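You operate a simulated robot arm through the tools that you are given. There is no shell and no other tool. Be economical: measure what you need, move in short steps, check, and stop when the job is done.

Carry out the task below with a simulated two-armed robot. There is one attempt and no reset: what you move stays moved.

Task
Take the beige rag from the wooden bench top and lay it out flat on the left end of the table.

Only the result counts: the job must be done as asked and must still hold three seconds after the hand-in. Knocking over, shifting, dropping, spilling or breaking anything else fails it.

Robot
Two 7-joint arms with two-finger grippers on one trunk, on a base that drives. Base frame: it is fixed to the floor where the robot stands at the start and does not move with it; the origin is under the middle of the robot, x ahead of it, y to its left, z up; the surface under the hand at the start is at about z = 0.86. Readings come in m, rad, newtons and seconds.
The left shoulder is at the start at [0.045, 0.162, 1.105], the right one opposite. With the tool pointing down near the work surface each hand reaches from about 0.3 to 0.74 m from the robot's upright axis, wherever it stands, measured 20 degrees to its own side. Places, roughly: left end of the table [-1.2, -1.4, 0.9]. Payload 2.45 kg a hand.
Tool frame (each hand has its own): the origin (TCP) lies between the finger pads and is the grasp point; the fingertips stand 0.026 m ahead of it; z points along the fingers, y is the line along which they close. The gripper opens to 0.096 m. The gripper's body begins 0.069 m behind the TCP.
Orientation is told as [roll, pitch, yaw] about the base's x, y, z axes, in that order, counted from this pose: with the fingers straight down and closing along the base's y, the tool's x points along the base's -x, its y along +y and its z along -z.

Tools
- The arms move only by the tool jog_arm. It takes "left_rows", "right_rows" or both (then of equal length, played together; a hand with none holds still); each is a list of rows, each a list of 7 numbers: the shift along the tool's x, y, z in m, then the turn, a rotation vector about the tool's x, y, z in degrees, then the closure in counts, from 0 (fully open) to 255 (shut). In form: [[x, y, z, ax, ay, az, grip], ...]. A call has 1 to 20 rows; each row shifts and turns the commanded pose from where the row before left it, along the tool's axes as they then stand. Each row takes 0.2 s and may step no farther than 0.05 m and 0.15 rad from the row before; otherwise, or with a gripper value out of range, the whole call is refused. Where a pose cannot be reached the arm comes as near as it can. A force on the tool above 40 N (or 10 N above the force at the start of the call, whichever is more), or a blocked arm, ends the call early, and 0.2 s more pass. Each finger halts on what it meets, pressing with about 36 N; the grip force reading is that of the motor and also rises with nothing between the fingers. The clock runs only during rows and for 0.2 s after the last one: add rows that do not move to give the fingers time. The reply holds the time, the measured pose of the TCP, the force on the tool along the base axes, the opening and the grip force, in the units named above and with some noise, with the torque about the TCP (base axes, N m) and any sound that the robot's microphone picked up, and new pictures: "show" is both (left out), scene, wrist or none (wrist: the cameras of the hands that moved).
- Cameras (640 x 400 px; columns grow to the right, rows downward): "scene" is now at [0.1218, 0.0135, 1.5749]; the picture's right is [0.15, -0.99, -0.00], its down [-0.80, -0.12, -0.59] and it looks along [0.59, 0.09, -0.81] (base axes); focal length 295 px, centre (320, 200). "left" rides on the left gripper at [0.082, -0.003, -0.098] in its tool frame; the picture's right is [0.04, 1.00, 0.00], its down [-0.73, 0.03, -0.68] and it looks along [-0.68, 0.03, 0.73] (tool axes); focal length 256 px, centre (320, 200). "right" rides on the right gripper at [0.082, 0.003, -0.098] in its tool frame; the picture's right is [-0.04, 1.00, 0.00], its down [-0.73, -0.03, -0.68] and it looks along [-0.68, -0.03, 0.73] (tool axes); focal length 256 px, centre (320, 200). There is no depth. A picture from a camera that has moved, and an enlarged one, comes with that camera's place and axes in the base frame and with its lens.
- raise_lower(by): slides the trunk up (or, below 0, down) by that many m; the arms and the scene camera ride with it, the base frame stays. It gives what a move gives, with no picture.
- drive_base(legs): drives the robot by 1 to 6 legs, each [ahead, left, turn to the left] in m, m and rad, along the robot's own axes; the way and the turn of a leg run together, so that a leg with both is an arc; at most 1.5 m and 3.142 rad a leg. The arms and the cameras ride along, it lands a little off, and it stops where it bumps. It gives what a move gives, and a new picture of the scene camera.
- head_to(pan, tilt): turns the head with the scene camera to pan (to the left, within 2.094 rad either way) and tilt (down, from -0.506 to 1.204), counted from straight ahead of the robot. It gives what a move gives, and a new picture of the scene camera.
- inspect(camera, box): a new picture of the part [left, top, right, bottom] of that camera's present view, enlarged. The clock stands still meanwhile.
- close_job(): hands the job in; it is judged then, once.

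Work in short steps. Places have to be worked out from the pictures, the camera data and where the tool is seen: move nearer, look again, correct. Check each grasp and each placing, and mend what went wrong. You have 120 turns and 260 pictures in all, those below and enlarged ones among them. Open the grippers and draw the arms clear of the work before you hand the job in, unless the task says otherwise; then end with one line.

The tools are called after "Emit:" by a JSON object that holds its "name" and its "arguments". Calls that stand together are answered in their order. jog_arm: Moves the arms, as the interface text tells. Its arguments: {"type":"object","properties":{"left_rows":{"type":"array","items":{"type":"array","items":{"type":"number"}}},"right_rows":{"type":"array","items":{"type":"array","items":{"type":"number"}}},"show":{"type":"string","enum":["both","scene","wrist","none"]}},"required":[]} The other tools are called the same way: raise_lower (by) slides the trunk up or down; drive_base (legs) drives the base; head_to (pan, tilt) turns the head that bears the scene camera; inspect (camera, box) takes an enlarged picture of a part of a camera's view; close_job () hands the job in.

At the start:

```text
time: 0.0
left_tcp_pos: [0.378, 0.2469, 1.0286]
left_tcp_rot: [0.0, 0.002, 0.0]
left_wrist_force: [-0.7, 0.6, 0.6]
left_wrist_torque: [0.0, -0.01, 0.01]
left_gripper_width: 0.0959
left_gripper_force: 0.1
right_tcp_pos: [0.4949, -0.167, 1.1058]
right_tcp_rot: [0.002, 0.0, -0.005]
right_wrist_force: [0.1, -0.2, 0.0]
right_wrist_torque: [0.02, 0.0, -0.01]
right_gripper_width: 0.0958
right_gripper_force: 0.0
trunk travel left (down, up): [-0.275, 0.292]
robot x, y, heading: [-0.0013, 0.0009, -0.002]
head pan, tilt: [0.152, 0.934]
```

scene: 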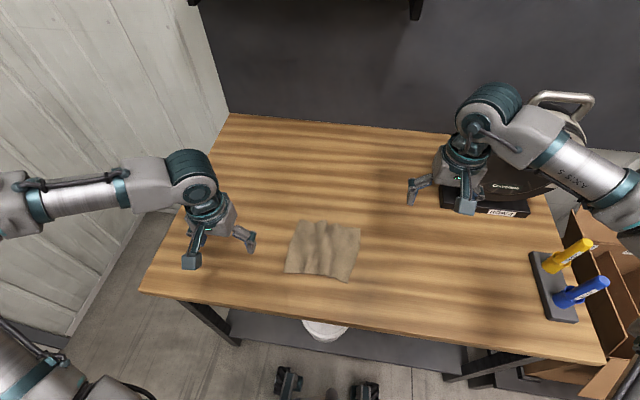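
right: 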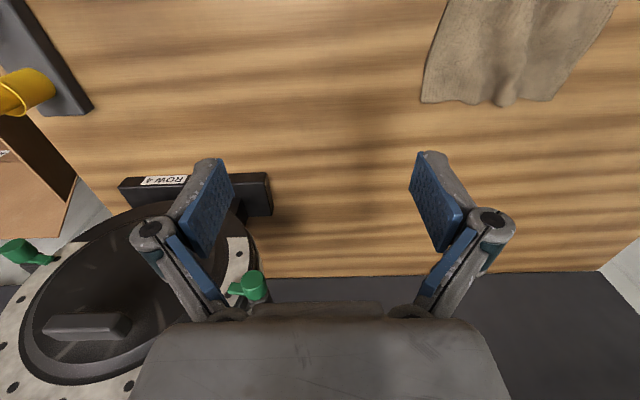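
left: 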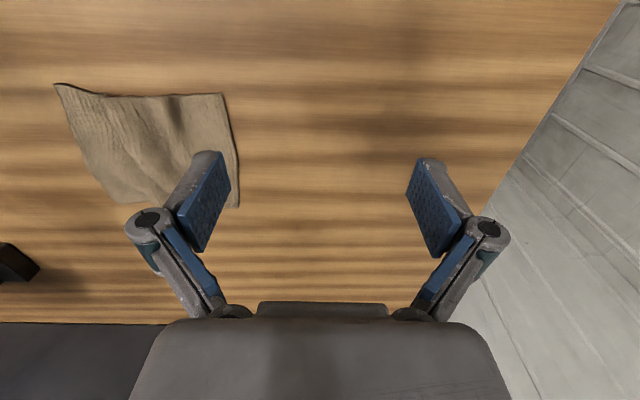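

I judge the rag to be at about x 0.40–0.56, y −0.03–0.15. I'll look at the table first so I can plan where it goes.

Emit:
{"name": "head_to", "arguments": {"pan": -2.09, "tilt": 0.5}}

Emit:
{"name": "inspect", "arguments": {"camera": "left", "box": [0, 40, 320, 240]}}

```text
time: 2.1
left_tcp_pos: [0.3751, 0.2477, 1.0308]
left_tcp_rot: [-0.003, -0.002, 0.0]
left_wrist_force: [1.1, -0.5, -0.5]
left_wrist_torque: [0.01, -0.01, 0.01]
left_gripper_width: 0.0958
left_gripper_force: 0.1
right_tcp_pos: [0.4915, -0.1665, 1.1095]
right_tcp_rot: [0.003, -0.002, -0.004]
right_wrist_force: [0.4, -0.1, -0.5]
right_wrist_torque: [0.01, 0.01, 0.0]
right_gripper_width: 0.0963
right_gripper_force: 0.0
trunk travel left (down, up): [-0.275, 0.292]
robot x, y, heading: [-0.0035, -0.0009, 0.001]
head pan, tilt: [-2.089, 0.499]
camera scene: at [0.004, -0.0768, 1.6117], right [-0.87, 0.49, 0.0], down [0.23, 0.42, -0.88], along [-0.44, -0.76, -0.48], focal length 295 px, centre (320, 200)
```

scene: 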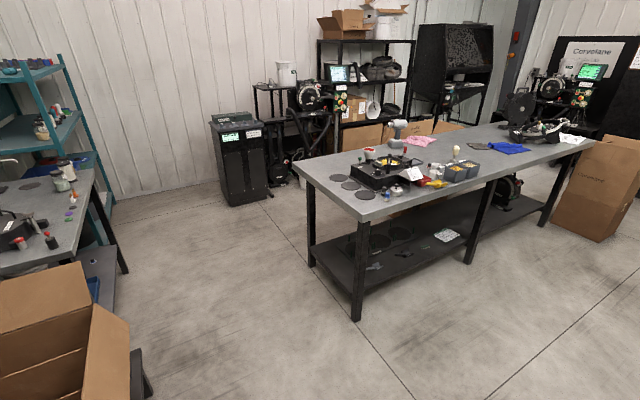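

```text
2.00 times, centred on (160, 140) of left
camera zoom: at [0.2951, 0.2432, 1.1294], right [-0.04, 1.0, 0.0], down [0.73, 0.03, 0.68], along [0.68, 0.03, -0.73], focal length 512 px, centre (640, 320)
```

zoom: 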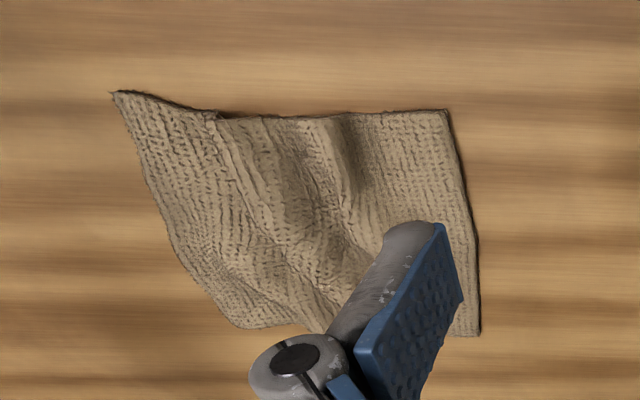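

The table spans roughly x −0.7 to −3.0 and y −0.95 to −1.75, and its left end has discs and a tray on it. I'll zoom in on that end.

Emit:
{"name": "inspect", "arguments": {"camera": "scene", "box": [280, 110, 480, 235]}}

Emit:
{"name": "inspect", "arguments": {"camera": "scene", "box": [440, 80, 640, 205]}}

```text
3.20 times, centred on (380, 172) of scene
camera zoom: at [0.004, -0.0768, 1.6117], right [-0.87, 0.49, 0.0], down [0.23, 0.42, -0.88], along [-0.44, -0.76, -0.48], focal length 943 px, centre (128, 288)
```

zoom: 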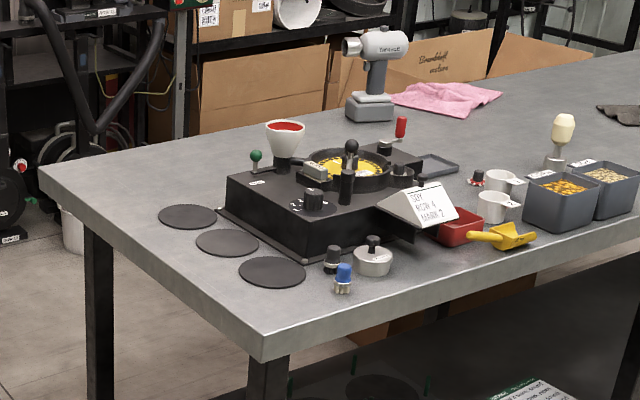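

```text
3.20 times, centred on (540, 142) of scene
camera zoom: at [0.004, -0.0768, 1.6117], right [-0.87, 0.49, 0.0], down [0.23, 0.42, -0.88], along [-0.44, -0.76, -0.48], focal length 943 px, centre (-384, 384)
```

zoom: 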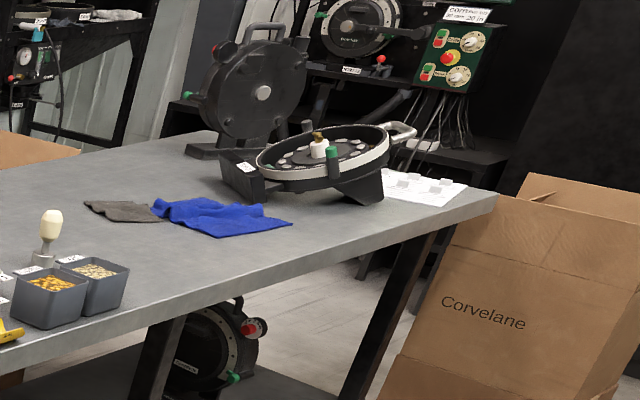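

There is free space at the back left of the table, around [-0.95, -1.57], clear of the discs and tray and reachable from the left end. I'll look back at the rag and move both hands above its two near corners, about (0.41, 0.145) and (0.41, −0.02).

Emit:
{"name": "head_to", "arguments": {"pan": 0.1, "tilt": 1.0}}

Emit:
{"name": "inspect", "arguments": {"camera": "scene", "box": [220, 160, 420, 285]}}

```text
time: 4.2
left_tcp_pos: [0.377, 0.2474, 1.0306]
left_tcp_rot: [0.0, -0.003, -0.001]
left_wrist_force: [0.5, 0.3, 0.5]
left_wrist_torque: [0.0, -0.05, -0.02]
left_gripper_width: 0.0959
left_gripper_force: 0.0
right_tcp_pos: [0.4922, -0.1676, 1.1081]
right_tcp_rot: [0.002, -0.003, -0.004]
right_wrist_force: [0.4, -0.3, 0.2]
right_wrist_torque: [0.01, 0.02, -0.03]
right_gripper_width: 0.096
right_gripper_force: 0.1
trunk travel left (down, up): [-0.275, 0.292]
robot x, y, heading: [0.0002, -0.0025, 0.007]
head pan, tilt: [0.099, 1.0]
camera scene: at [0.1183, 0.0092, 1.5702], right [0.1, -1.0, 0.0], down [-0.84, -0.08, -0.54], along [0.53, 0.05, -0.84], focal length 295 px, centre (320, 200)
```

scene: 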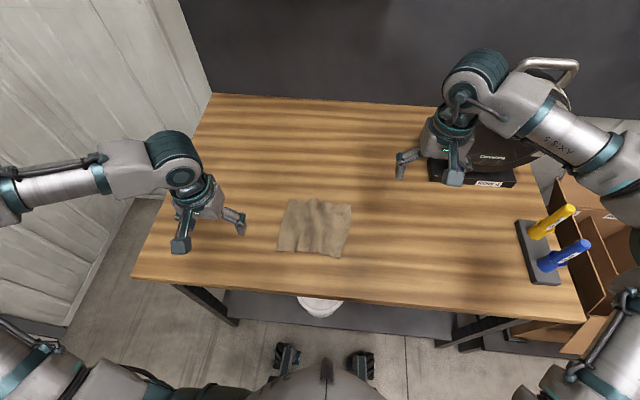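

```text
3.20 times, centred on (320, 222) of scene
camera zoom: at [0.1183, 0.0092, 1.5702], right [0.1, -1.0, 0.0], down [-0.84, -0.08, -0.54], along [0.53, 0.05, -0.84], focal length 943 px, centre (320, 128)
```

zoom: 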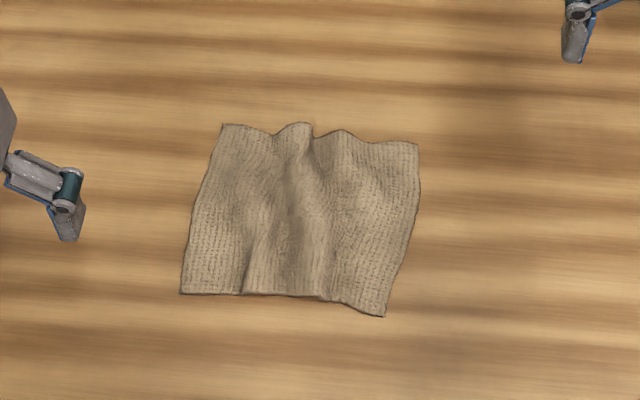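

The near corners come out at (0.398, 0.148) and (0.396, −0.016). I'll bring both hands above them with the fingers open about 5 cm.

Emit:
{"name": "jog_arm", "arguments": {"left_rows": [[-0.006, -0.018, 0.013, 0, 0, 0, 122], [-0.006, -0.018, 0.013, 0, 0, 0, 122], [-0.006, -0.018, 0.013, 0, 0, 0, 122], [-0.006, -0.018, 0.013, 0, 0, 0, 122], [-0.006, -0.018, 0.013, 0, 0, 0, 122], [-0.006, -0.018, 0.013, 0, 0, 0, 122], [0, 0, 0, 0, 0, 0, 122]], "right_rows": [[0.0135, 0.028, 0.026, 0, 0, 0, 122], [0.0135, 0.028, 0.026, 0, 0, 0, 122], [0.0135, 0.028, 0.026, 0, 0, 0, 122], [0.0135, 0.028, 0.026, 0, 0, 0, 122], [0.0135, 0.028, 0.026, 0, 0, 0, 122], [0.0135, 0.028, 0.026, 0, 0, 0, 122], [0, 0, 0, 0, 0, 0, 122]]}}

```text
time: 5.8
left_tcp_pos: [0.4113, 0.1406, 0.9526]
left_tcp_rot: [-0.001, -0.003, 0.0]
left_wrist_force: [-0.8, 0.0, -0.4]
left_wrist_torque: [-0.03, -0.08, -0.01]
left_gripper_width: 0.0501
left_gripper_force: 0.0
right_tcp_pos: [0.4096, 0.0023, 0.9523]
right_tcp_rot: [0.0, -0.004, -0.004]
right_wrist_force: [0.1, -0.9, -0.2]
right_wrist_torque: [0.0, -0.02, -0.01]
right_gripper_width: 0.0501
right_gripper_force: 0.0
trunk travel left (down, up): [-0.275, 0.292]
robot x, y, heading: [-0.0023, 0.0025, -0.002]
head pan, tilt: [0.099, 1.0]
camera scene: at [0.1181, 0.0107, 1.5703], right [0.1, -0.99, 0.0], down [-0.84, -0.08, -0.54], along [0.53, 0.05, -0.84], focal length 295 px, centre (320, 200)
camera right: at [0.3295, 0.0059, 1.0498], right [0.04, 1.0, 0.0], down [0.73, -0.03, 0.68], along [0.68, -0.03, -0.73], focal length 256 px, centre (320, 200)
camera left: at [0.3308, 0.1361, 1.0516], right [-0.04, 1.0, 0.0], down [0.73, 0.03, 0.68], along [0.68, 0.03, -0.73], focal length 256 px, centre (320, 200)
```

scene: 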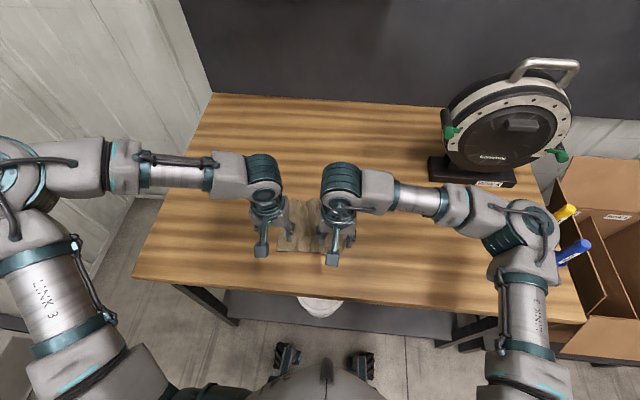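
right: 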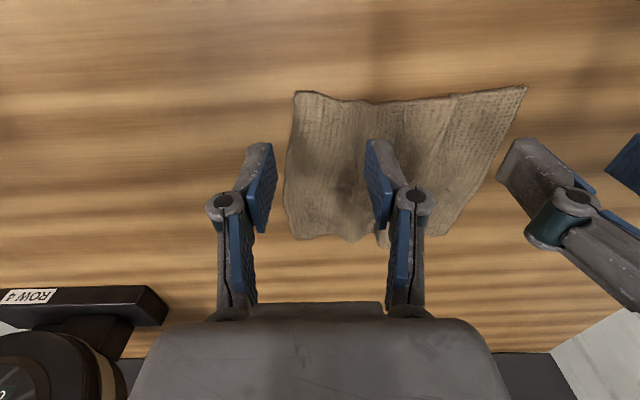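
left: 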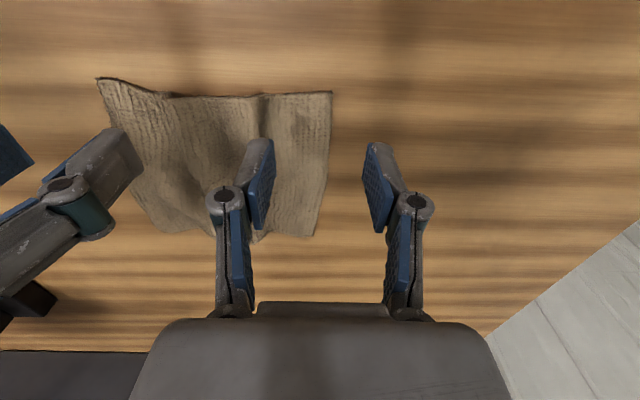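

Projecting straight down, each hand's fingertips should straddle its corner. I'll lower to just above contact.

Emit:
{"name": "jog_arm", "arguments": {"left_rows": [[0, -0.002, 0.02, 0, 0, 0, 122], [0, 0, 0.02, 0, 0, 0, 122], [0, 0, 0.016, 0, 0, 0, 122], [0, 0, 0, 0, 0, 0, 122]], "right_rows": [[0, -0.002, 0.02, 0, 0, 0, 122], [0, 0, 0.02, 0, 0, 0, 122], [0, 0, 0.016, 0, 0, 0, 122], [0, 0, 0, 0, 0, 0, 122]], "show": "wrist"}}

```text
time: 6.8
left_tcp_pos: [0.4118, 0.1386, 0.897]
left_tcp_rot: [-0.001, -0.002, 0.002]
left_wrist_force: [-0.1, 0.3, 0.6]
left_wrist_torque: [0.01, -0.03, 0.02]
left_gripper_width: 0.0504
left_gripper_force: 0.1
right_tcp_pos: [0.411, -0.0004, 0.8961]
right_tcp_rot: [0.0, -0.003, -0.004]
right_wrist_force: [0.5, 0.6, 0.4]
right_wrist_torque: [-0.03, 0.02, -0.01]
right_gripper_width: 0.05
right_gripper_force: 0.0
trunk travel left (down, up): [-0.275, 0.292]
robot x, y, heading: [-0.0021, -0.0031, -0.001]
head pan, tilt: [0.099, 1.0]
camera right: at [0.3306, 0.0033, 0.9939], right [0.04, 1.0, 0.0], down [0.73, -0.03, 0.68], along [0.68, -0.03, -0.73], focal length 256 px, centre (320, 200)
camera left: at [0.3314, 0.1336, 0.9954], right [-0.04, 1.0, 0.0], down [0.73, 0.03, 0.68], along [0.68, 0.03, -0.73], focal length 256 px, centre (320, 200)
```

right: 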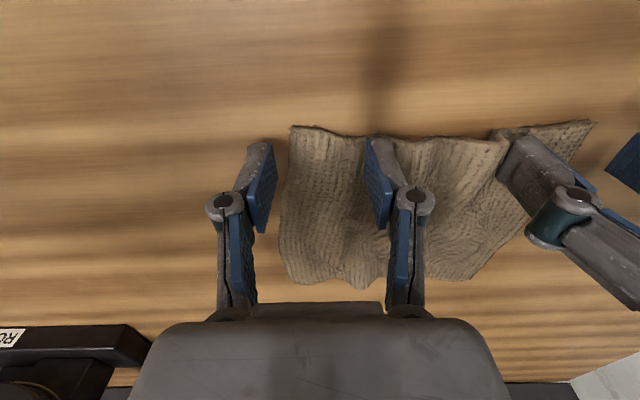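
left: 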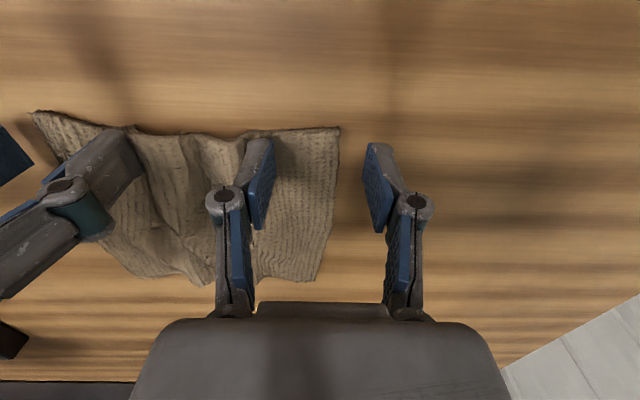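

Both hands are placed as intended. I'll lower in small steps until they touch.

Emit:
{"name": "jog_arm", "arguments": {"left_rows": [[0, 0, 0.004, 0, 0, 0, 122], [0, 0, 0.003, 0, 0, 0, 122], [0, 0, 0.002, 0, 0, 0, 122], [0, 0, 0, 0, 0, 0, 122]], "right_rows": [[0, 0, 0.004, 0, 0, 0, 122], [0, 0, 0.003, 0, 0, 0, 122], [0, 0, 0.002, 0, 0, 0, 122], [0, 0, 0, 0, 0, 0, 122]], "show": "none"}}

```text
time: 7.8
left_tcp_pos: [0.4125, 0.1377, 0.8881]
left_tcp_rot: [-0.002, -0.003, 0.001]
left_wrist_force: [1.5, -1.0, 1.9]
left_wrist_torque: [-0.06, 0.0, -0.01]
left_gripper_width: 0.0503
left_gripper_force: 0.0
right_tcp_pos: [0.411, -0.0009, 0.8878]
right_tcp_rot: [0.001, -0.004, -0.004]
right_wrist_force: [0.6, -1.2, 4.2]
right_wrist_torque: [0.09, -0.02, 0.0]
right_gripper_width: 0.0505
right_gripper_force: 0.9
trunk travel left (down, up): [-0.275, 0.292]
robot x, y, heading: [-0.0022, 0.0002, 0.001]
head pan, tilt: [0.099, 1.0]
```

Both hands show light contact. I'll press about 2 mm more and close.

Emit:
{"name": "jog_arm", "arguments": {"left_rows": [[0, 0, 0.0025, 0, 0, 0, 122], [0, 0, 0, 0, 0, 0, 160], [0, 0, 0, 0, 0, 0, 200], [0, 0, 0, 0, 0, 0, 255], [0, 0, 0, 0, 0, 0, 255], [0, 0, 0, 0, 0, 0, 255]], "right_rows": [[0, 0, 0.002, 0, 0, 0, 122], [0, 0, 0, 0, 0, 0, 160], [0, 0, 0, 0, 0, 0, 200], [0, 0, 0, 0, 0, 0, 255], [0, 0, 0, 0, 0, 0, 255], [0, 0, 0, 0, 0, 0, 255]], "show": "wrist"}}

```text
time: 9.2
left_tcp_pos: [0.4111, 0.1369, 0.8868]
left_tcp_rot: [-0.001, -0.008, 0.0]
left_wrist_force: [1.0, -5.4, 23.9]
left_wrist_torque: [-0.3, -0.06, 0.02]
left_gripper_width: 0.0043
left_gripper_force: 33.0
right_tcp_pos: [0.4096, 0.0003, 0.8883]
right_tcp_rot: [0.006, -0.008, -0.003]
right_wrist_force: [2.0, 6.1, 31.1]
right_wrist_torque: [0.48, -0.11, -0.02]
right_gripper_width: 0.0045
right_gripper_force: 33.4
trunk travel left (down, up): [-0.275, 0.292]
robot x, y, heading: [-0.0013, -0.001, -0.002]
head pan, tilt: [0.099, 1.0]
camera right: at [0.3297, 0.0031, 0.9851], right [0.04, 1.0, 0.0], down [0.73, -0.03, 0.68], along [0.68, -0.03, -0.73], focal length 256 px, centre (320, 200)
camera left: at [0.3293, 0.1328, 0.9858], right [-0.04, 1.0, 0.0], down [0.73, 0.03, 0.68], along [0.68, 0.03, -0.73], focal length 256 px, centre (320, 200)
```

right: 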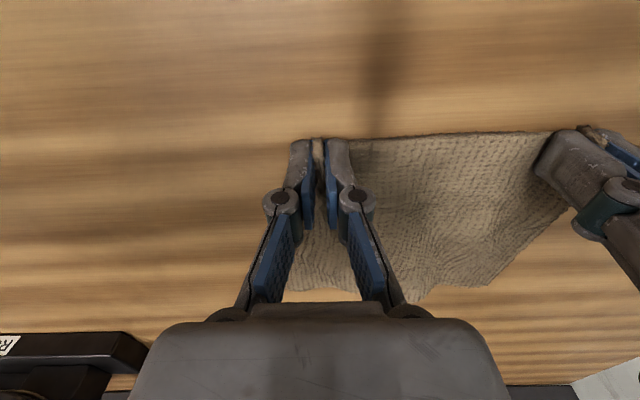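
left: 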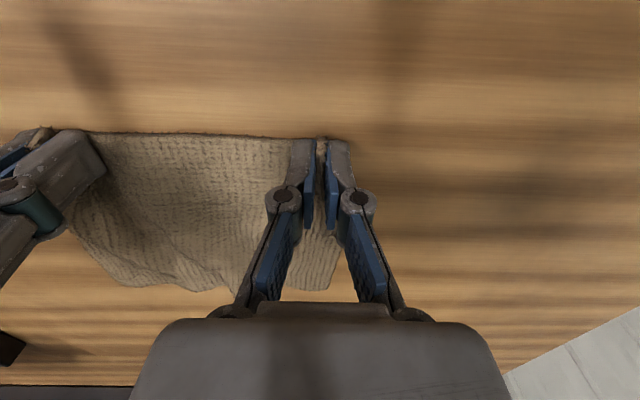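

Both hands have cloth between the pads (4 mm opening), and the near edge is taut between them. I'll lift.

Emit:
{"name": "jog_arm", "arguments": {"left_rows": [[0, 0, -0.01, 0, 0, 0, 255], [0, 0, -0.02, 0, 0, 0, 255], [0, 0, -0.025, 0, 0, 0, 255], [0, 0, -0.03, 0, 0, 0, 255], [0, 0, -0.03, 0, 0, 0, 255], [0, 0, -0.03, 0, 0, 0, 255], [0, 0, -0.03, 0, 0, 0, 255], [0, 0, -0.025, 0, 0, 0, 255], [0, 0, 0, 0, 0, 0, 255]], "right_rows": [[0, 0, -0.01, 0, 0, 0, 255], [0, 0, -0.02, 0, 0, 0, 255], [0, 0, -0.025, 0, 0, 0, 255], [0, 0, -0.03, 0, 0, 0, 255], [0, 0, -0.03, 0, 0, 0, 255], [0, 0, -0.03, 0, 0, 0, 255], [0, 0, -0.03, 0, 0, 0, 255], [0, 0, -0.025, 0, 0, 0, 255], [0, 0, 0, 0, 0, 0, 255]]}}

```text
time: 11.2
left_tcp_pos: [0.4113, 0.139, 1.0854]
left_tcp_rot: [-0.001, -0.001, 0.002]
left_wrist_force: [0.1, -0.6, 0.4]
left_wrist_torque: [0.03, 0.02, 0.02]
left_gripper_width: 0.0053
left_gripper_force: 36.2
right_tcp_pos: [0.4116, 0.0004, 1.0845]
right_tcp_rot: [0.001, -0.003, -0.004]
right_wrist_force: [0.3, 1.2, 1.5]
right_wrist_torque: [-0.1, 0.0, -0.01]
right_gripper_width: 0.0033
right_gripper_force: 33.7
trunk travel left (down, up): [-0.275, 0.292]
robot x, y, heading: [-0.0036, 0.0017, 0.0]
head pan, tilt: [0.099, 1.0]
camera scene: at [0.1192, 0.0104, 1.57], right [0.1, -1.0, 0.0], down [-0.84, -0.08, -0.54], along [0.53, 0.05, -0.84], focal length 295 px, centre (320, 200)
camera right: at [0.332, 0.004, 1.1825], right [0.04, 1.0, 0.0], down [0.73, -0.03, 0.68], along [0.68, -0.03, -0.73], focal length 256 px, centre (320, 200)
camera left: at [0.3318, 0.1347, 1.184], right [-0.04, 1.0, 0.0], down [0.73, 0.03, 0.68], along [0.68, 0.03, -0.73], focal length 256 px, centre (320, 200)
```

scene: 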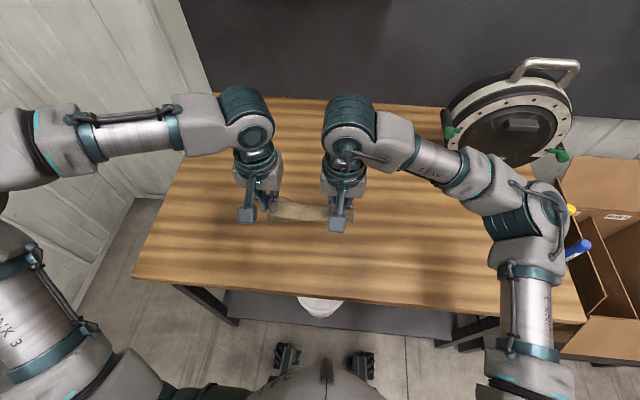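
right: 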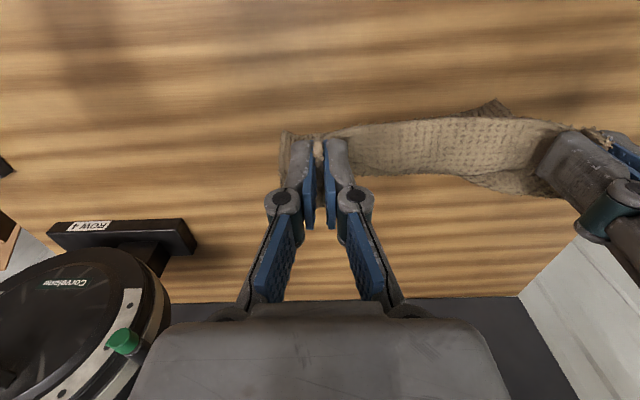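
left: 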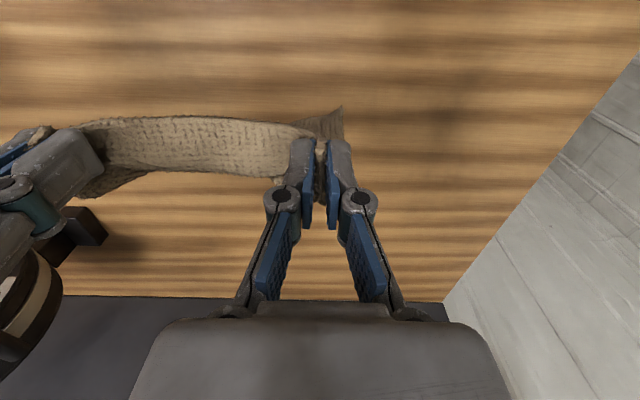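

The rag hangs by its near edge between both hands. I'll raise the trunk for clearance, back off from the bench and turn right toward the table.

Emit:
{"name": "raise_lower", "arguments": {"by": 0.12}}

Emit:
{"name": "drive_base", "arguments": {"legs": [[-0.35, 0, 0], [0, 0, -1.571]]}}

Emit:
{"name": "head_to", "arguments": {"pan": 0.0, "tilt": 0.5}}

```text
time: 12.7
left_tcp_pos: [0.4128, 0.1387, 1.2054]
left_tcp_rot: [0.0, -0.002, 0.0]
left_wrist_force: [0.5, -0.7, -0.8]
left_wrist_torque: [0.0, 0.02, -0.01]
left_gripper_width: 0.0056
left_gripper_force: 35.6
right_tcp_pos: [0.4111, 0.0002, 1.2035]
right_tcp_rot: [0.0, -0.002, -0.003]
right_wrist_force: [0.3, -0.7, -0.3]
right_wrist_torque: [-0.01, 0.0, -0.01]
right_gripper_width: 0.0057
right_gripper_force: 37.2
trunk travel left (down, up): [-0.395, 0.172]
robot x, y, heading: [-0.0009, -0.0015, 0.003]
head pan, tilt: [0.099, 1.0]
```

```text
time: 18.7
left_tcp_pos: [-0.2093, -0.4105, 1.2057]
left_tcp_rot: [-0.003, -0.001, -1.565]
left_wrist_force: [-0.9, 0.3, -0.5]
left_wrist_torque: [-0.02, 0.06, 0.05]
left_gripper_width: 0.0049
left_gripper_force: 35.8
right_tcp_pos: [-0.3482, -0.4107, 1.2049]
right_tcp_rot: [0.0, -0.005, -1.568]
right_wrist_force: [0.6, 0.1, 1.2]
right_wrist_torque: [-0.02, -0.01, 0.03]
right_gripper_width: 0.0034
right_gripper_force: 30.3
trunk travel left (down, up): [-0.395, 0.172]
robot x, y, heading: [-0.3528, 0.0007, -1.562]
head pan, tilt: [0.099, 1.0]
camera scene: at [-0.3406, -0.0668, 1.6908], right [-0.99, -0.1, 0.0], down [-0.09, 0.84, -0.54], along [0.06, -0.53, -0.84], focal length 295 px, centre (320, 200)
```

scene: 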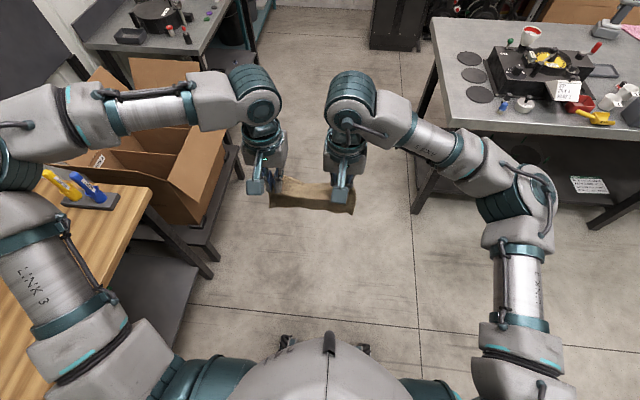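

```text
time: 19.7
left_tcp_pos: [-0.2089, -0.4067, 1.2076]
left_tcp_rot: [-0.002, -0.005, -1.564]
left_wrist_force: [-0.3, -0.2, 1.2]
left_wrist_torque: [-0.03, 0.06, 0.03]
left_gripper_width: 0.0044
left_gripper_force: 31.2
right_tcp_pos: [-0.3485, -0.4069, 1.207]
right_tcp_rot: [0.003, -0.006, -1.567]
right_wrist_force: [-1.2, 0.3, 0.5]
right_wrist_torque: [0.0, 0.01, -0.02]
right_gripper_width: 0.0042
right_gripper_force: 35.6
trunk travel left (down, up): [-0.395, 0.172]
robot x, y, heading: [-0.3525, -0.0038, -1.563]
head pan, tilt: [0.0, 0.499]
camera scene: at [-0.3483, -0.0883, 1.7318], right [-1.0, -0.01, 0.0], down [0.0, 0.48, -0.88], along [0.0, -0.88, -0.48], focal length 295 px, centre (320, 200)
```

scene: 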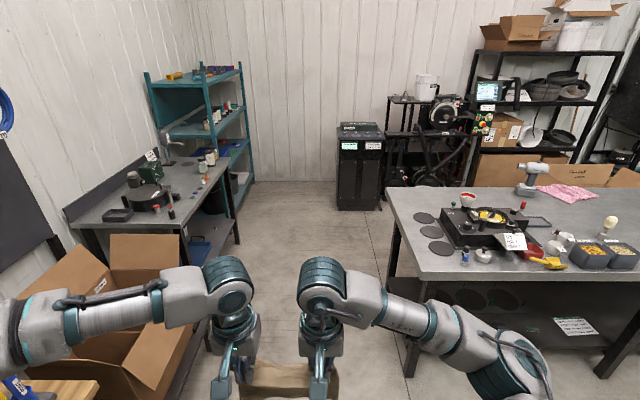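

The corridor is clear at x ≈ −0.27. I'll drive along it to y ≈ −1.5, then turn right to face the table's left end.

Emit:
{"name": "drive_base", "arguments": {"legs": [[0.75, 0.07, 0], [0.76, 0, 0]]}}

```text
time: 27.4
left_tcp_pos: [-0.1184, -1.9077, 1.2081]
left_tcp_rot: [-0.002, -0.006, -1.555]
left_wrist_force: [-0.4, -0.4, -1.8]
left_wrist_torque: [-0.02, 0.03, 0.0]
left_gripper_width: 0.0046
left_gripper_force: 34.8
right_tcp_pos: [-0.2566, -1.909, 1.2065]
right_tcp_rot: [0.0, -0.009, -1.558]
right_wrist_force: [0.0, 0.4, 0.2]
right_wrist_torque: [0.01, 0.04, 0.01]
right_gripper_width: 0.0043
right_gripper_force: 33.3
trunk travel left (down, up): [-0.395, 0.172]
robot x, y, heading: [-0.2633, -1.5026, -1.557]
head pan, tilt: [0.0, 0.499]
camera scene: at [-0.2603, -1.5903, 1.7319], right [-1.0, -0.02, 0.0], down [-0.01, 0.48, -0.88], along [0.01, -0.88, -0.48], focal length 295 px, centre (320, 200)
```

scene: 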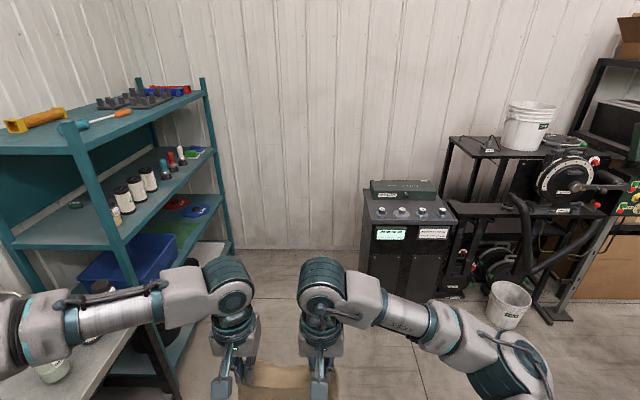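

The left elbow is close to the side bench, so I'll strafe right 0.1 m before turning to face −x.

Emit:
{"name": "drive_base", "arguments": {"legs": [[0, -0.09, 0], [0, 0, -1.583]]}}

Emit:
{"name": "head_to", "arguments": {"pan": 0.0, "tilt": 0.85}}

```text
time: 32.4
left_tcp_pos: [-0.7601, -1.6938, 1.203]
left_tcp_rot: [-0.038, -0.009, -3.137]
left_wrist_force: [-0.4, -1.1, 0.8]
left_wrist_torque: [0.11, -0.11, 0.02]
left_gripper_width: 0.0055
left_gripper_force: 32.5
right_tcp_pos: [-0.7571, -1.5555, 1.2079]
right_tcp_rot: [-0.035, -0.012, 3.142]
right_wrist_force: [1.7, -1.3, -0.4]
right_wrist_torque: [0.13, 0.17, 0.03]
right_gripper_width: 0.0052
right_gripper_force: 35.2
trunk travel left (down, up): [-0.395, 0.172]
robot x, y, heading: [-0.3567, -1.5141, 3.139]
head pan, tilt: [0.0, 0.499]
camera scene: at [-0.4437, -1.566, 1.7311], right [0.0, 1.0, 0.03], down [0.48, 0.03, -0.88], along [-0.88, 0.02, -0.48], focal length 295 px, centre (320, 200)
```

scene: 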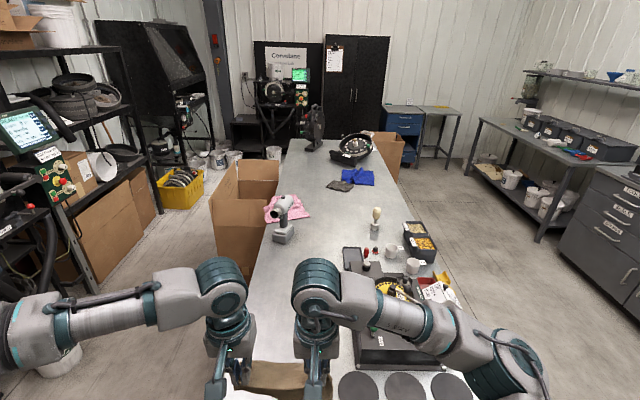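

```text
time: 33.2
left_tcp_pos: [-0.7573, -1.6855, 1.2073]
left_tcp_rot: [-0.025, -0.01, -3.136]
left_wrist_force: [-0.7, -0.8, -0.3]
left_wrist_torque: [0.06, -0.05, 0.03]
left_gripper_width: 0.0051
left_gripper_force: 32.7
right_tcp_pos: [-0.7545, -1.5478, 1.2096]
right_tcp_rot: [-0.021, -0.012, -3.141]
right_wrist_force: [0.7, -0.9, -0.8]
right_wrist_torque: [0.04, 0.11, 0.01]
right_gripper_width: 0.0047
right_gripper_force: 32.5
trunk travel left (down, up): [-0.395, 0.172]
robot x, y, heading: [-0.3525, -1.5192, 3.144]
head pan, tilt: [0.0, 0.85]
camera scene: at [-0.4322, -1.527, 1.7019], right [0.0, 1.0, 0.0], down [0.75, 0.0, -0.66], along [-0.66, 0.0, -0.75], focal length 295 px, centre (320, 200)
```

scene: 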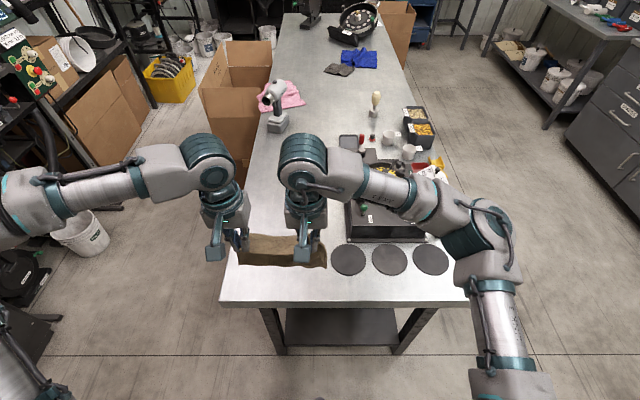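

I'm facing the left end. The free strip runs from y ≈ −1.80 (back edge) to −1.49 (nearest disc). I'll check with the wrist cameras before lowering.

Emit:
{"name": "inspect", "arguments": {"camera": "right", "box": [0, 0, 640, 400]}}

Emit:
{"name": "inspect", "arguments": {"camera": "left", "box": [0, 0, 640, 400]}}

```text
1.00 times, centred on (320, 200) of right (not enlarged: the box is as wide or as high as the picture)
camera zoom: at [-0.6697, -1.5519, 1.3064], right [-0.04, -1.0, -0.02], down [-0.72, 0.01, 0.69], along [-0.69, 0.04, -0.72], focal length 256 px, centre (320, 200)
```

zoom: 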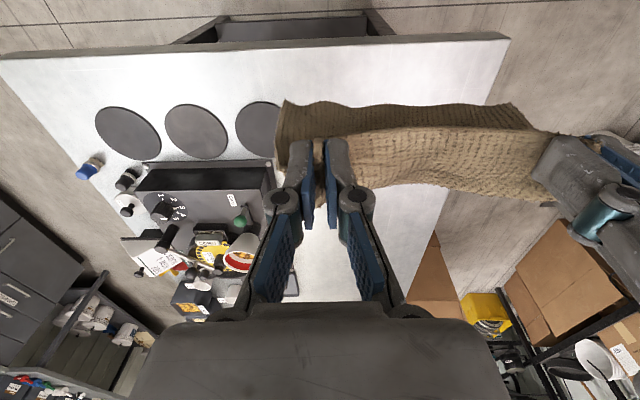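

```text
1.00 times, centred on (320, 200) of left (not enlarged: the box is as wide or as high as the picture)
camera zoom: at [-0.6737, -1.6851, 1.3048], right [0.05, -1.0, -0.03], down [-0.73, -0.05, 0.69], along [-0.69, -0.01, -0.73], focal length 256 px, centre (320, 200)
```

zoom: 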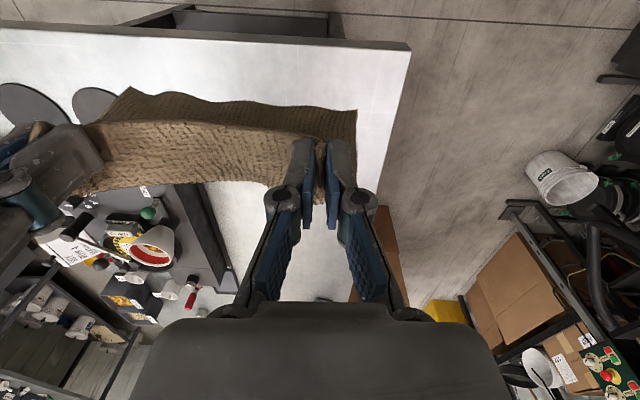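

The white cup is at about [-1.0, −1.41], so the final hand position near x −0.85 keeps the right forearm clear of it. I'll nudge the base 7 cm forward and 2 cm left.

Emit:
{"name": "drive_base", "arguments": {"legs": [[0.07, 0.025, 0]]}}

```text
time: 34.2
left_tcp_pos: [-0.8207, -1.7211, 1.2073]
left_tcp_rot: [-0.032, -0.014, -3.136]
left_wrist_force: [0.3, -2.2, 1.9]
left_wrist_torque: [0.05, 0.02, 0.03]
left_gripper_width: 0.0031
left_gripper_force: 31.2
right_tcp_pos: [-0.8178, -1.5814, 1.2114]
right_tcp_rot: [-0.03, -0.019, -3.138]
right_wrist_force: [2.8, -2.2, 3.8]
right_wrist_torque: [0.19, 0.07, 0.02]
right_gripper_width: 0.004
right_gripper_force: 34.4
trunk travel left (down, up): [-0.395, 0.172]
robot x, y, heading: [-0.4227, -1.5462, 3.144]
head pan, tilt: [0.0, 0.85]
camera scene: at [-0.4912, -1.5901, 1.7018], right [0.0, 1.0, 0.03], down [0.75, 0.02, -0.66], along [-0.66, 0.02, -0.75], focal length 295 px, centre (320, 200)
```

scene: 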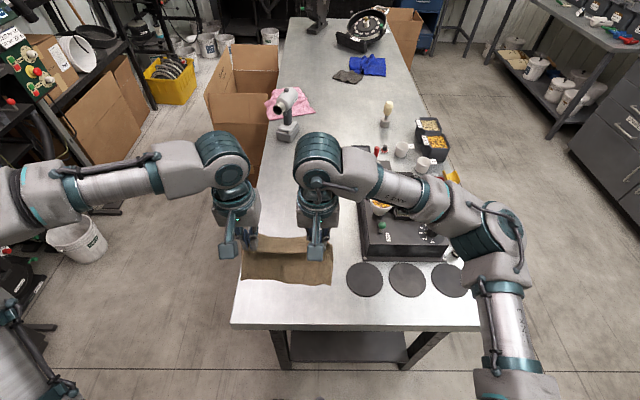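

The rag hangs over the free strip. I'll move the hands forward to x ≈ −0.98 and lower them until the bottom edge nears the table.

Emit:
{"name": "jog_arm", "arguments": {"left_rows": [[-0.02, 0, 0.012, 0, 0, 0, 255], [-0.02, 0, 0.012, 0, 0, 0, 255], [-0.02, 0, 0.012, 0, 0, 0, 255], [-0.02, 0, 0.012, 0, 0, 0, 255], [-0.02, 0, 0.012, 0, 0, 0, 255], [-0.02, 0, 0.012, 0, 0, 0, 255], [-0.02, 0, 0.012, 0, 0, 0, 255], [-0.015, 0, 0.012, 0, 0, 0, 255], [0, 0, 0, 0, 0, 0, 255], [0, 0, 0, 0, 0, 0, 255], [0, 0, 0, 0, 0, 0, 255]], "right_rows": [[-0.02, 0, 0.012, 0, 0, 0, 255], [-0.02, 0, 0.012, 0, 0, 0, 255], [-0.02, 0, 0.012, 0, 0, 0, 255], [-0.02, 0, 0.012, 0, 0, 0, 255], [-0.02, 0, 0.012, 0, 0, 0, 255], [-0.02, 0, 0.012, 0, 0, 0, 255], [-0.02, 0, 0.012, 0, 0, 0, 255], [-0.015, 0, 0.012, 0, 0, 0, 255], [0, 0, 0, 0, 0, 0, 255], [0, 0, 0, 0, 0, 0, 255], [0, 0, 0, 0, 0, 0, 255]]}}

```text
time: 36.6
left_tcp_pos: [-0.9555, -1.695, 1.1187]
left_tcp_rot: [0.003, -0.013, -3.139]
left_wrist_force: [-4.9, 29.0, 0.1]
left_wrist_torque: [0.77, 0.12, -0.06]
left_gripper_width: 0.0049
left_gripper_force: 33.2
left hand out of reach, approached as far as the arm can: row 6, 7, 8
right_tcp_pos: [-0.9769, -1.5349, 1.1165]
right_tcp_rot: [0.015, -0.016, -3.139]
right_wrist_force: [4.1, -27.0, -0.1]
right_wrist_torque: [-0.83, -0.19, 0.24]
right_gripper_width: 0.0044
right_gripper_force: 33.9
trunk travel left (down, up): [-0.395, 0.172]
robot x, y, heading: [-0.4253, -1.5434, 3.139]
head pan, tilt: [0.0, 0.85]
camera scene: at [-0.5026, -1.5075, 1.7014], right [0.0, 1.0, -0.02], down [0.75, -0.02, -0.66], along [-0.66, -0.01, -0.75], focal length 295 px, centre (320, 200)
camera right: at [-0.8923, -1.5358, 1.213], right [-0.04, -1.0, 0.01], down [-0.72, 0.04, 0.69], along [-0.69, 0.01, -0.72], focal length 256 px, centre (320, 200)
camera left: at [-0.8734, -1.692, 1.2162], right [0.04, -1.0, 0.0], down [-0.72, -0.03, 0.69], along [-0.69, -0.03, -0.72], focal length 256 px, centre (320, 200)
```

scene: 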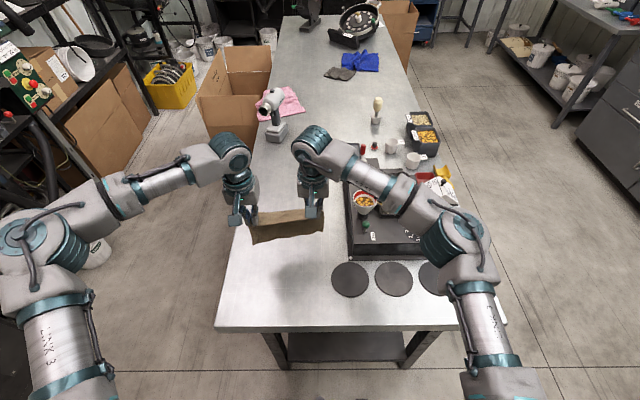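
right: 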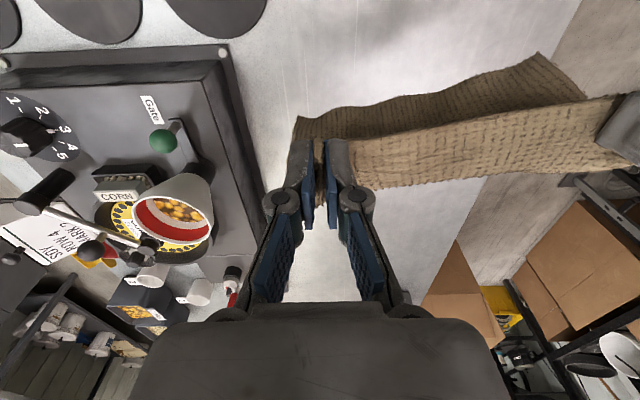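
left: 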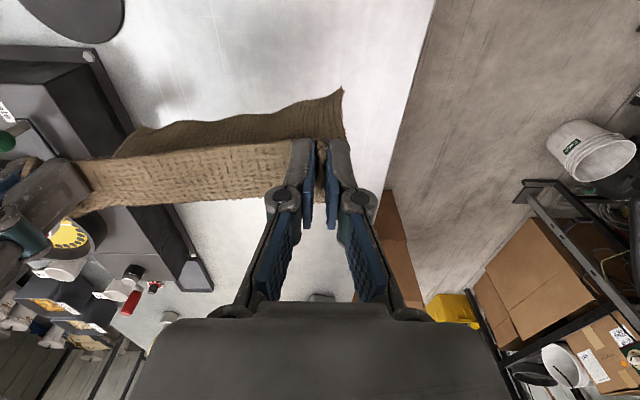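

The left arm hit its reach limit and the cloth is stretched tight (about 28 N). I'll draw both hands back 4 cm to relieve it.

Emit:
{"name": "jog_arm", "arguments": {"left_rows": [[0.02, 0, 0, 0, 0, 0, 255], [0.02, 0, 0, 0, 0, 0, 255], [0, 0, 0, 0, 0, 0, 255], [0, 0, 0, 0, 0, 0, 255]], "right_rows": [[0.02, 0, 0, 0, 0, 0, 255], [0.02, 0, 0, 0, 0, 0, 255], [0, 0, 0, 0, 0, 0, 255], [0, 0, 0, 0, 0, 0, 255]], "show": "none"}}

```text
time: 37.6
left_tcp_pos: [-0.918, -1.7124, 1.1152]
left_tcp_rot: [-0.007, -0.012, -3.137]
left_wrist_force: [-4.9, 28.0, 0.7]
left_wrist_torque: [0.84, 0.14, -0.08]
left_gripper_width: 0.005
left_gripper_force: 33.2
right_tcp_pos: [-0.9372, -1.5526, 1.1169]
right_tcp_rot: [0.003, -0.016, -3.137]
right_wrist_force: [5.4, -28.7, -0.8]
right_wrist_torque: [-0.77, -0.15, 0.29]
right_gripper_width: 0.0044
right_gripper_force: 33.1
trunk travel left (down, up): [-0.395, 0.172]
robot x, y, heading: [-0.4232, -1.5444, 3.143]
head pan, tilt: [0.0, 0.85]
```

Both hands moved back together, so the offset stayed. I'll close the gap by bringing the right hand back 2 cm and both hands inward about 1 cm each.

Emit:
{"name": "jog_arm", "arguments": {"left_rows": [[0, -0.006, 0, 0, 0, 0, 255], [0, -0.005, 0, 0, 0, 0, 255], [0, 0, 0, 0, 0, 0, 255], [0, 0, 0, 0, 0, 0, 255]], "right_rows": [[0.01, 0.006, 0, 0, 0, 0, 255], [0.009, 0.005, 0, 0, 0, 0, 255], [0, 0, 0, 0, 0, 0, 255], [0, 0, 0, 0, 0, 0, 255]], "show": "wrist"}}

```text
time: 38.6
left_tcp_pos: [-0.9169, -1.7195, 1.1128]
left_tcp_rot: [-0.016, -0.011, -3.131]
left_wrist_force: [0.1, 0.6, -0.5]
left_wrist_torque: [0.03, -0.03, 0.01]
left_gripper_width: 0.0042
left_gripper_force: 33.0
right_tcp_pos: [-0.9185, -1.5778, 1.1153]
right_tcp_rot: [-0.014, -0.015, -3.139]
right_wrist_force: [0.4, -1.1, 0.5]
right_wrist_torque: [0.05, 0.08, 0.01]
right_gripper_width: 0.0039
right_gripper_force: 31.7
trunk travel left (down, up): [-0.395, 0.172]
robot x, y, heading: [-0.4253, -1.5518, -3.141]
head pan, tilt: [0.0, 0.85]
camera right: at [-0.8337, -1.5814, 1.2121], right [-0.04, -1.0, -0.01], down [-0.72, 0.02, 0.69], along [-0.69, 0.03, -0.72], focal length 256 px, centre (320, 200)
camera left: at [-0.8337, -1.7184, 1.2117], right [0.05, -1.0, -0.02], down [-0.73, -0.05, 0.69], along [-0.69, -0.02, -0.73], focal length 256 px, centre (320, 200)
```

right: 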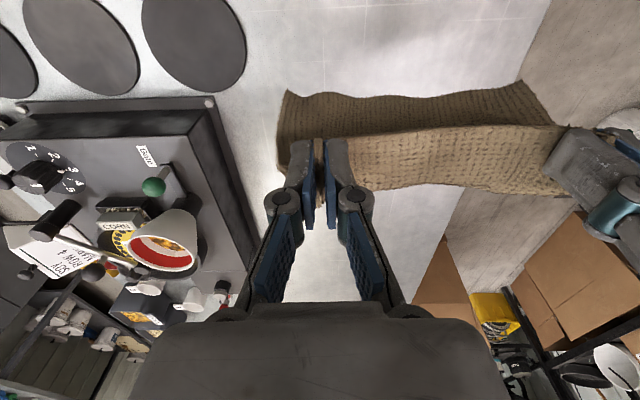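
left: 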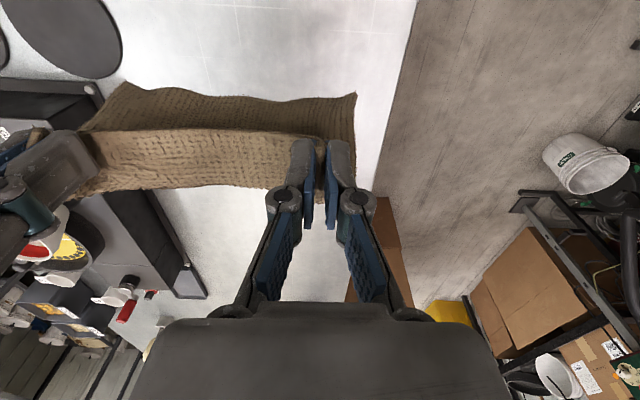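

The tension is gone and the rag hangs squarely between the disc and the back edge. I'll ease 2.5 cm forward and lower until the bottom edge touches the table.

Emit:
{"name": "jog_arm", "arguments": {"left_rows": [[0, 0, 0.012, 0, 0, 0, 255], [-0.008, 0, 0.012, 0, 0, 0, 255], [-0.008, 0, 0.012, 0, 0, 0, 255], [-0.008, 0, 0.006, 0, 0, 0, 255], [0, 0, 0, 0, 0, 0, 255], [0, 0, 0, 0, 0, 0, 255]], "right_rows": [[0, 0, 0.012, 0, 0, 0, 255], [-0.008, 0, 0.012, 0, 0, 0, 255], [-0.008, 0, 0.012, 0, 0, 0, 255], [-0.008, 0, 0.006, 0, 0, 0, 255], [0, 0, 0, 0, 0, 0, 255], [0, 0, 0, 0, 0, 0, 255]]}}

```text
time: 40.0
left_tcp_pos: [-0.9403, -1.683, 1.0772]
left_tcp_rot: [0.008, -0.012, -3.14]
left_wrist_force: [0.1, 1.5, -0.8]
left_wrist_torque: [-0.1, -0.02, -0.01]
left_gripper_width: 0.0048
left_gripper_force: 34.0
right_tcp_pos: [-0.945, -1.5393, 1.0742]
right_tcp_rot: [0.011, -0.014, 3.141]
right_wrist_force: [0.2, 0.8, 0.7]
right_wrist_torque: [0.0, -0.1, 0.0]
right_gripper_width: 0.0038
right_gripper_force: 33.6
trunk travel left (down, up): [-0.395, 0.172]
robot x, y, heading: [-0.4203, -1.5412, 3.138]
head pan, tilt: [0.0, 0.85]
camera scene: at [-0.5025, -1.5321, 1.7018], right [0.0, 1.0, 0.0], down [0.75, 0.0, -0.66], along [-0.66, 0.0, -0.75], focal length 295 px, centre (320, 200)
camera right: at [-0.8603, -1.5409, 1.171], right [-0.04, -1.0, 0.01], down [-0.72, 0.04, 0.69], along [-0.69, 0.02, -0.72], focal length 256 px, centre (320, 200)
camera left: at [-0.8567, -1.6794, 1.1743], right [0.04, -1.0, 0.01], down [-0.72, -0.03, 0.69], along [-0.69, -0.03, -0.72], focal length 256 px, centre (320, 200)
```

scene: 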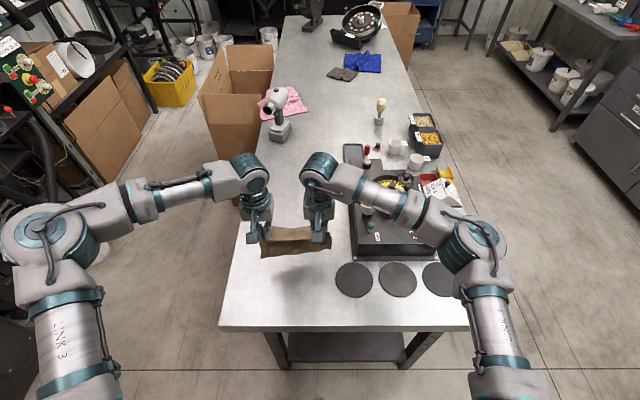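
right: 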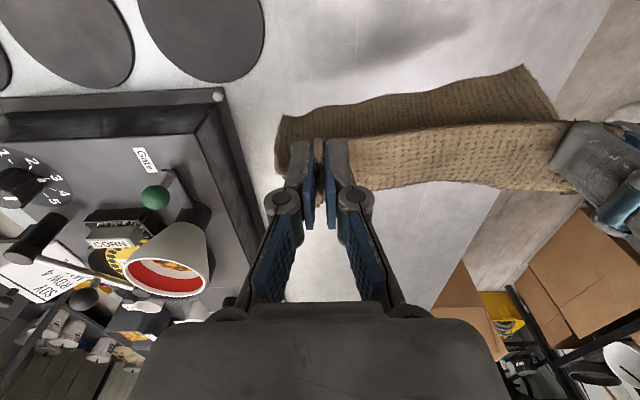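
left: 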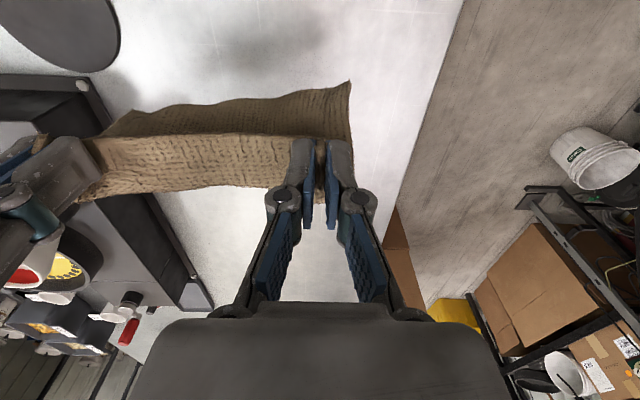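

The bottom edge isn't touching yet. I'll lower another 3 cm slowly, shift 2 cm toward the back edge, and let the sway settle.

Emit:
{"name": "jog_arm", "arguments": {"left_rows": [[0, 0.005, 0.008, 0, 0, 0, 255], [0, 0.005, 0.008, 0, 0, 0, 255], [0, 0.005, 0.008, 0, 0, 0, 255], [0, 0.005, 0.006, 0, 0, 0, 255], [0, 0, 0, 0, 0, 0, 255], [0, 0, 0, 0, 0, 0, 255], [0, 0, 0, 0, 0, 0, 255], [0, 0, 0, 0, 0, 0, 255]], "right_rows": [[0, 0.005, 0.008, 0, 0, 0, 255], [0, 0.005, 0.008, 0, 0, 0, 255], [0, 0.005, 0.008, 0, 0, 0, 255], [0, 0.005, 0.006, 0, 0, 0, 255], [0, 0, 0, 0, 0, 0, 255], [0, 0, 0, 0, 0, 0, 255], [0, 0, 0, 0, 0, 0, 255], [0, 0, 0, 0, 0, 0, 255]], "show": "wrist"}}

Emit:
{"name": "inspect", "arguments": {"camera": "scene", "box": [210, 180, 370, 340]}}

```text
time: 41.9
left_tcp_pos: [-0.9416, -1.706, 1.0467]
left_tcp_rot: [0.005, -0.011, -3.139]
left_wrist_force: [0.0, 1.4, 0.9]
left_wrist_torque: [0.01, 0.02, -0.02]
left_gripper_width: 0.0038
left_gripper_force: 34.5
right_tcp_pos: [-0.9462, -1.5635, 1.0448]
right_tcp_rot: [0.009, -0.015, -3.14]
right_wrist_force: [-1.6, 0.3, 0.6]
right_wrist_torque: [-0.03, -0.06, -0.02]
right_gripper_width: 0.0041
right_gripper_force: 33.1
trunk travel left (down, up): [-0.395, 0.172]
robot x, y, heading: [-0.4221, -1.5445, 3.138]
head pan, tilt: [0.0, 0.85]
camera right: at [-0.861, -1.5666, 1.1411], right [-0.04, -1.0, 0.01], down [-0.72, 0.04, 0.69], along [-0.69, 0.02, -0.72], focal length 256 px, centre (320, 200)
camera left: at [-0.8584, -1.7033, 1.1439], right [0.04, -1.0, 0.01], down [-0.73, -0.03, 0.69], along [-0.69, -0.03, -0.73], focal length 256 px, centre (320, 200)
```

right: 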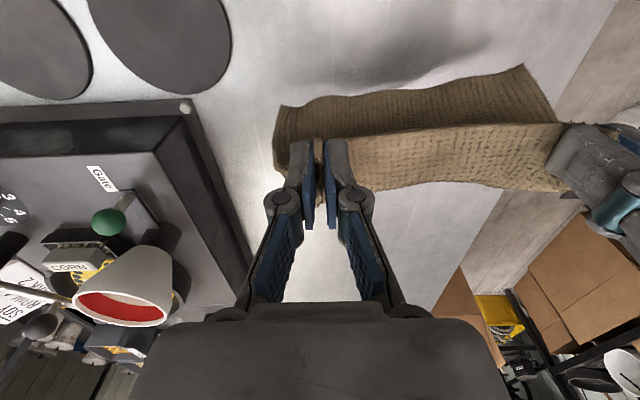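
left: 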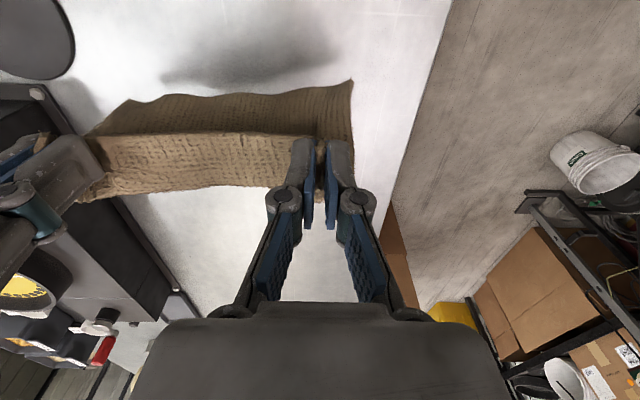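

```text
2.50 times, centred on (290, 260) of scene
camera zoom: at [-0.5028, -1.5412, 1.7018], right [0.0, 1.0, 0.0], down [0.75, 0.0, -0.66], along [-0.66, 0.0, -0.75], focal length 737 px, centre (395, 50)
```

zoom: 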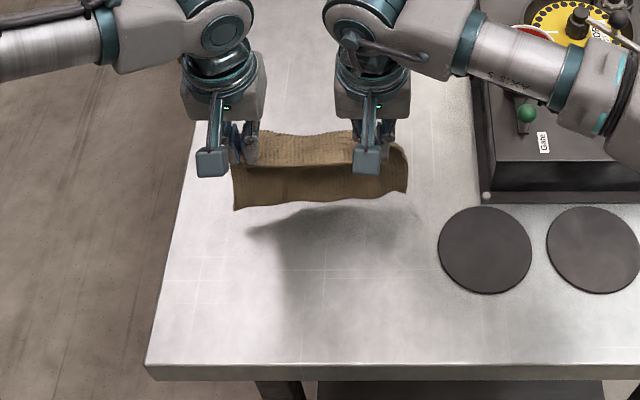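

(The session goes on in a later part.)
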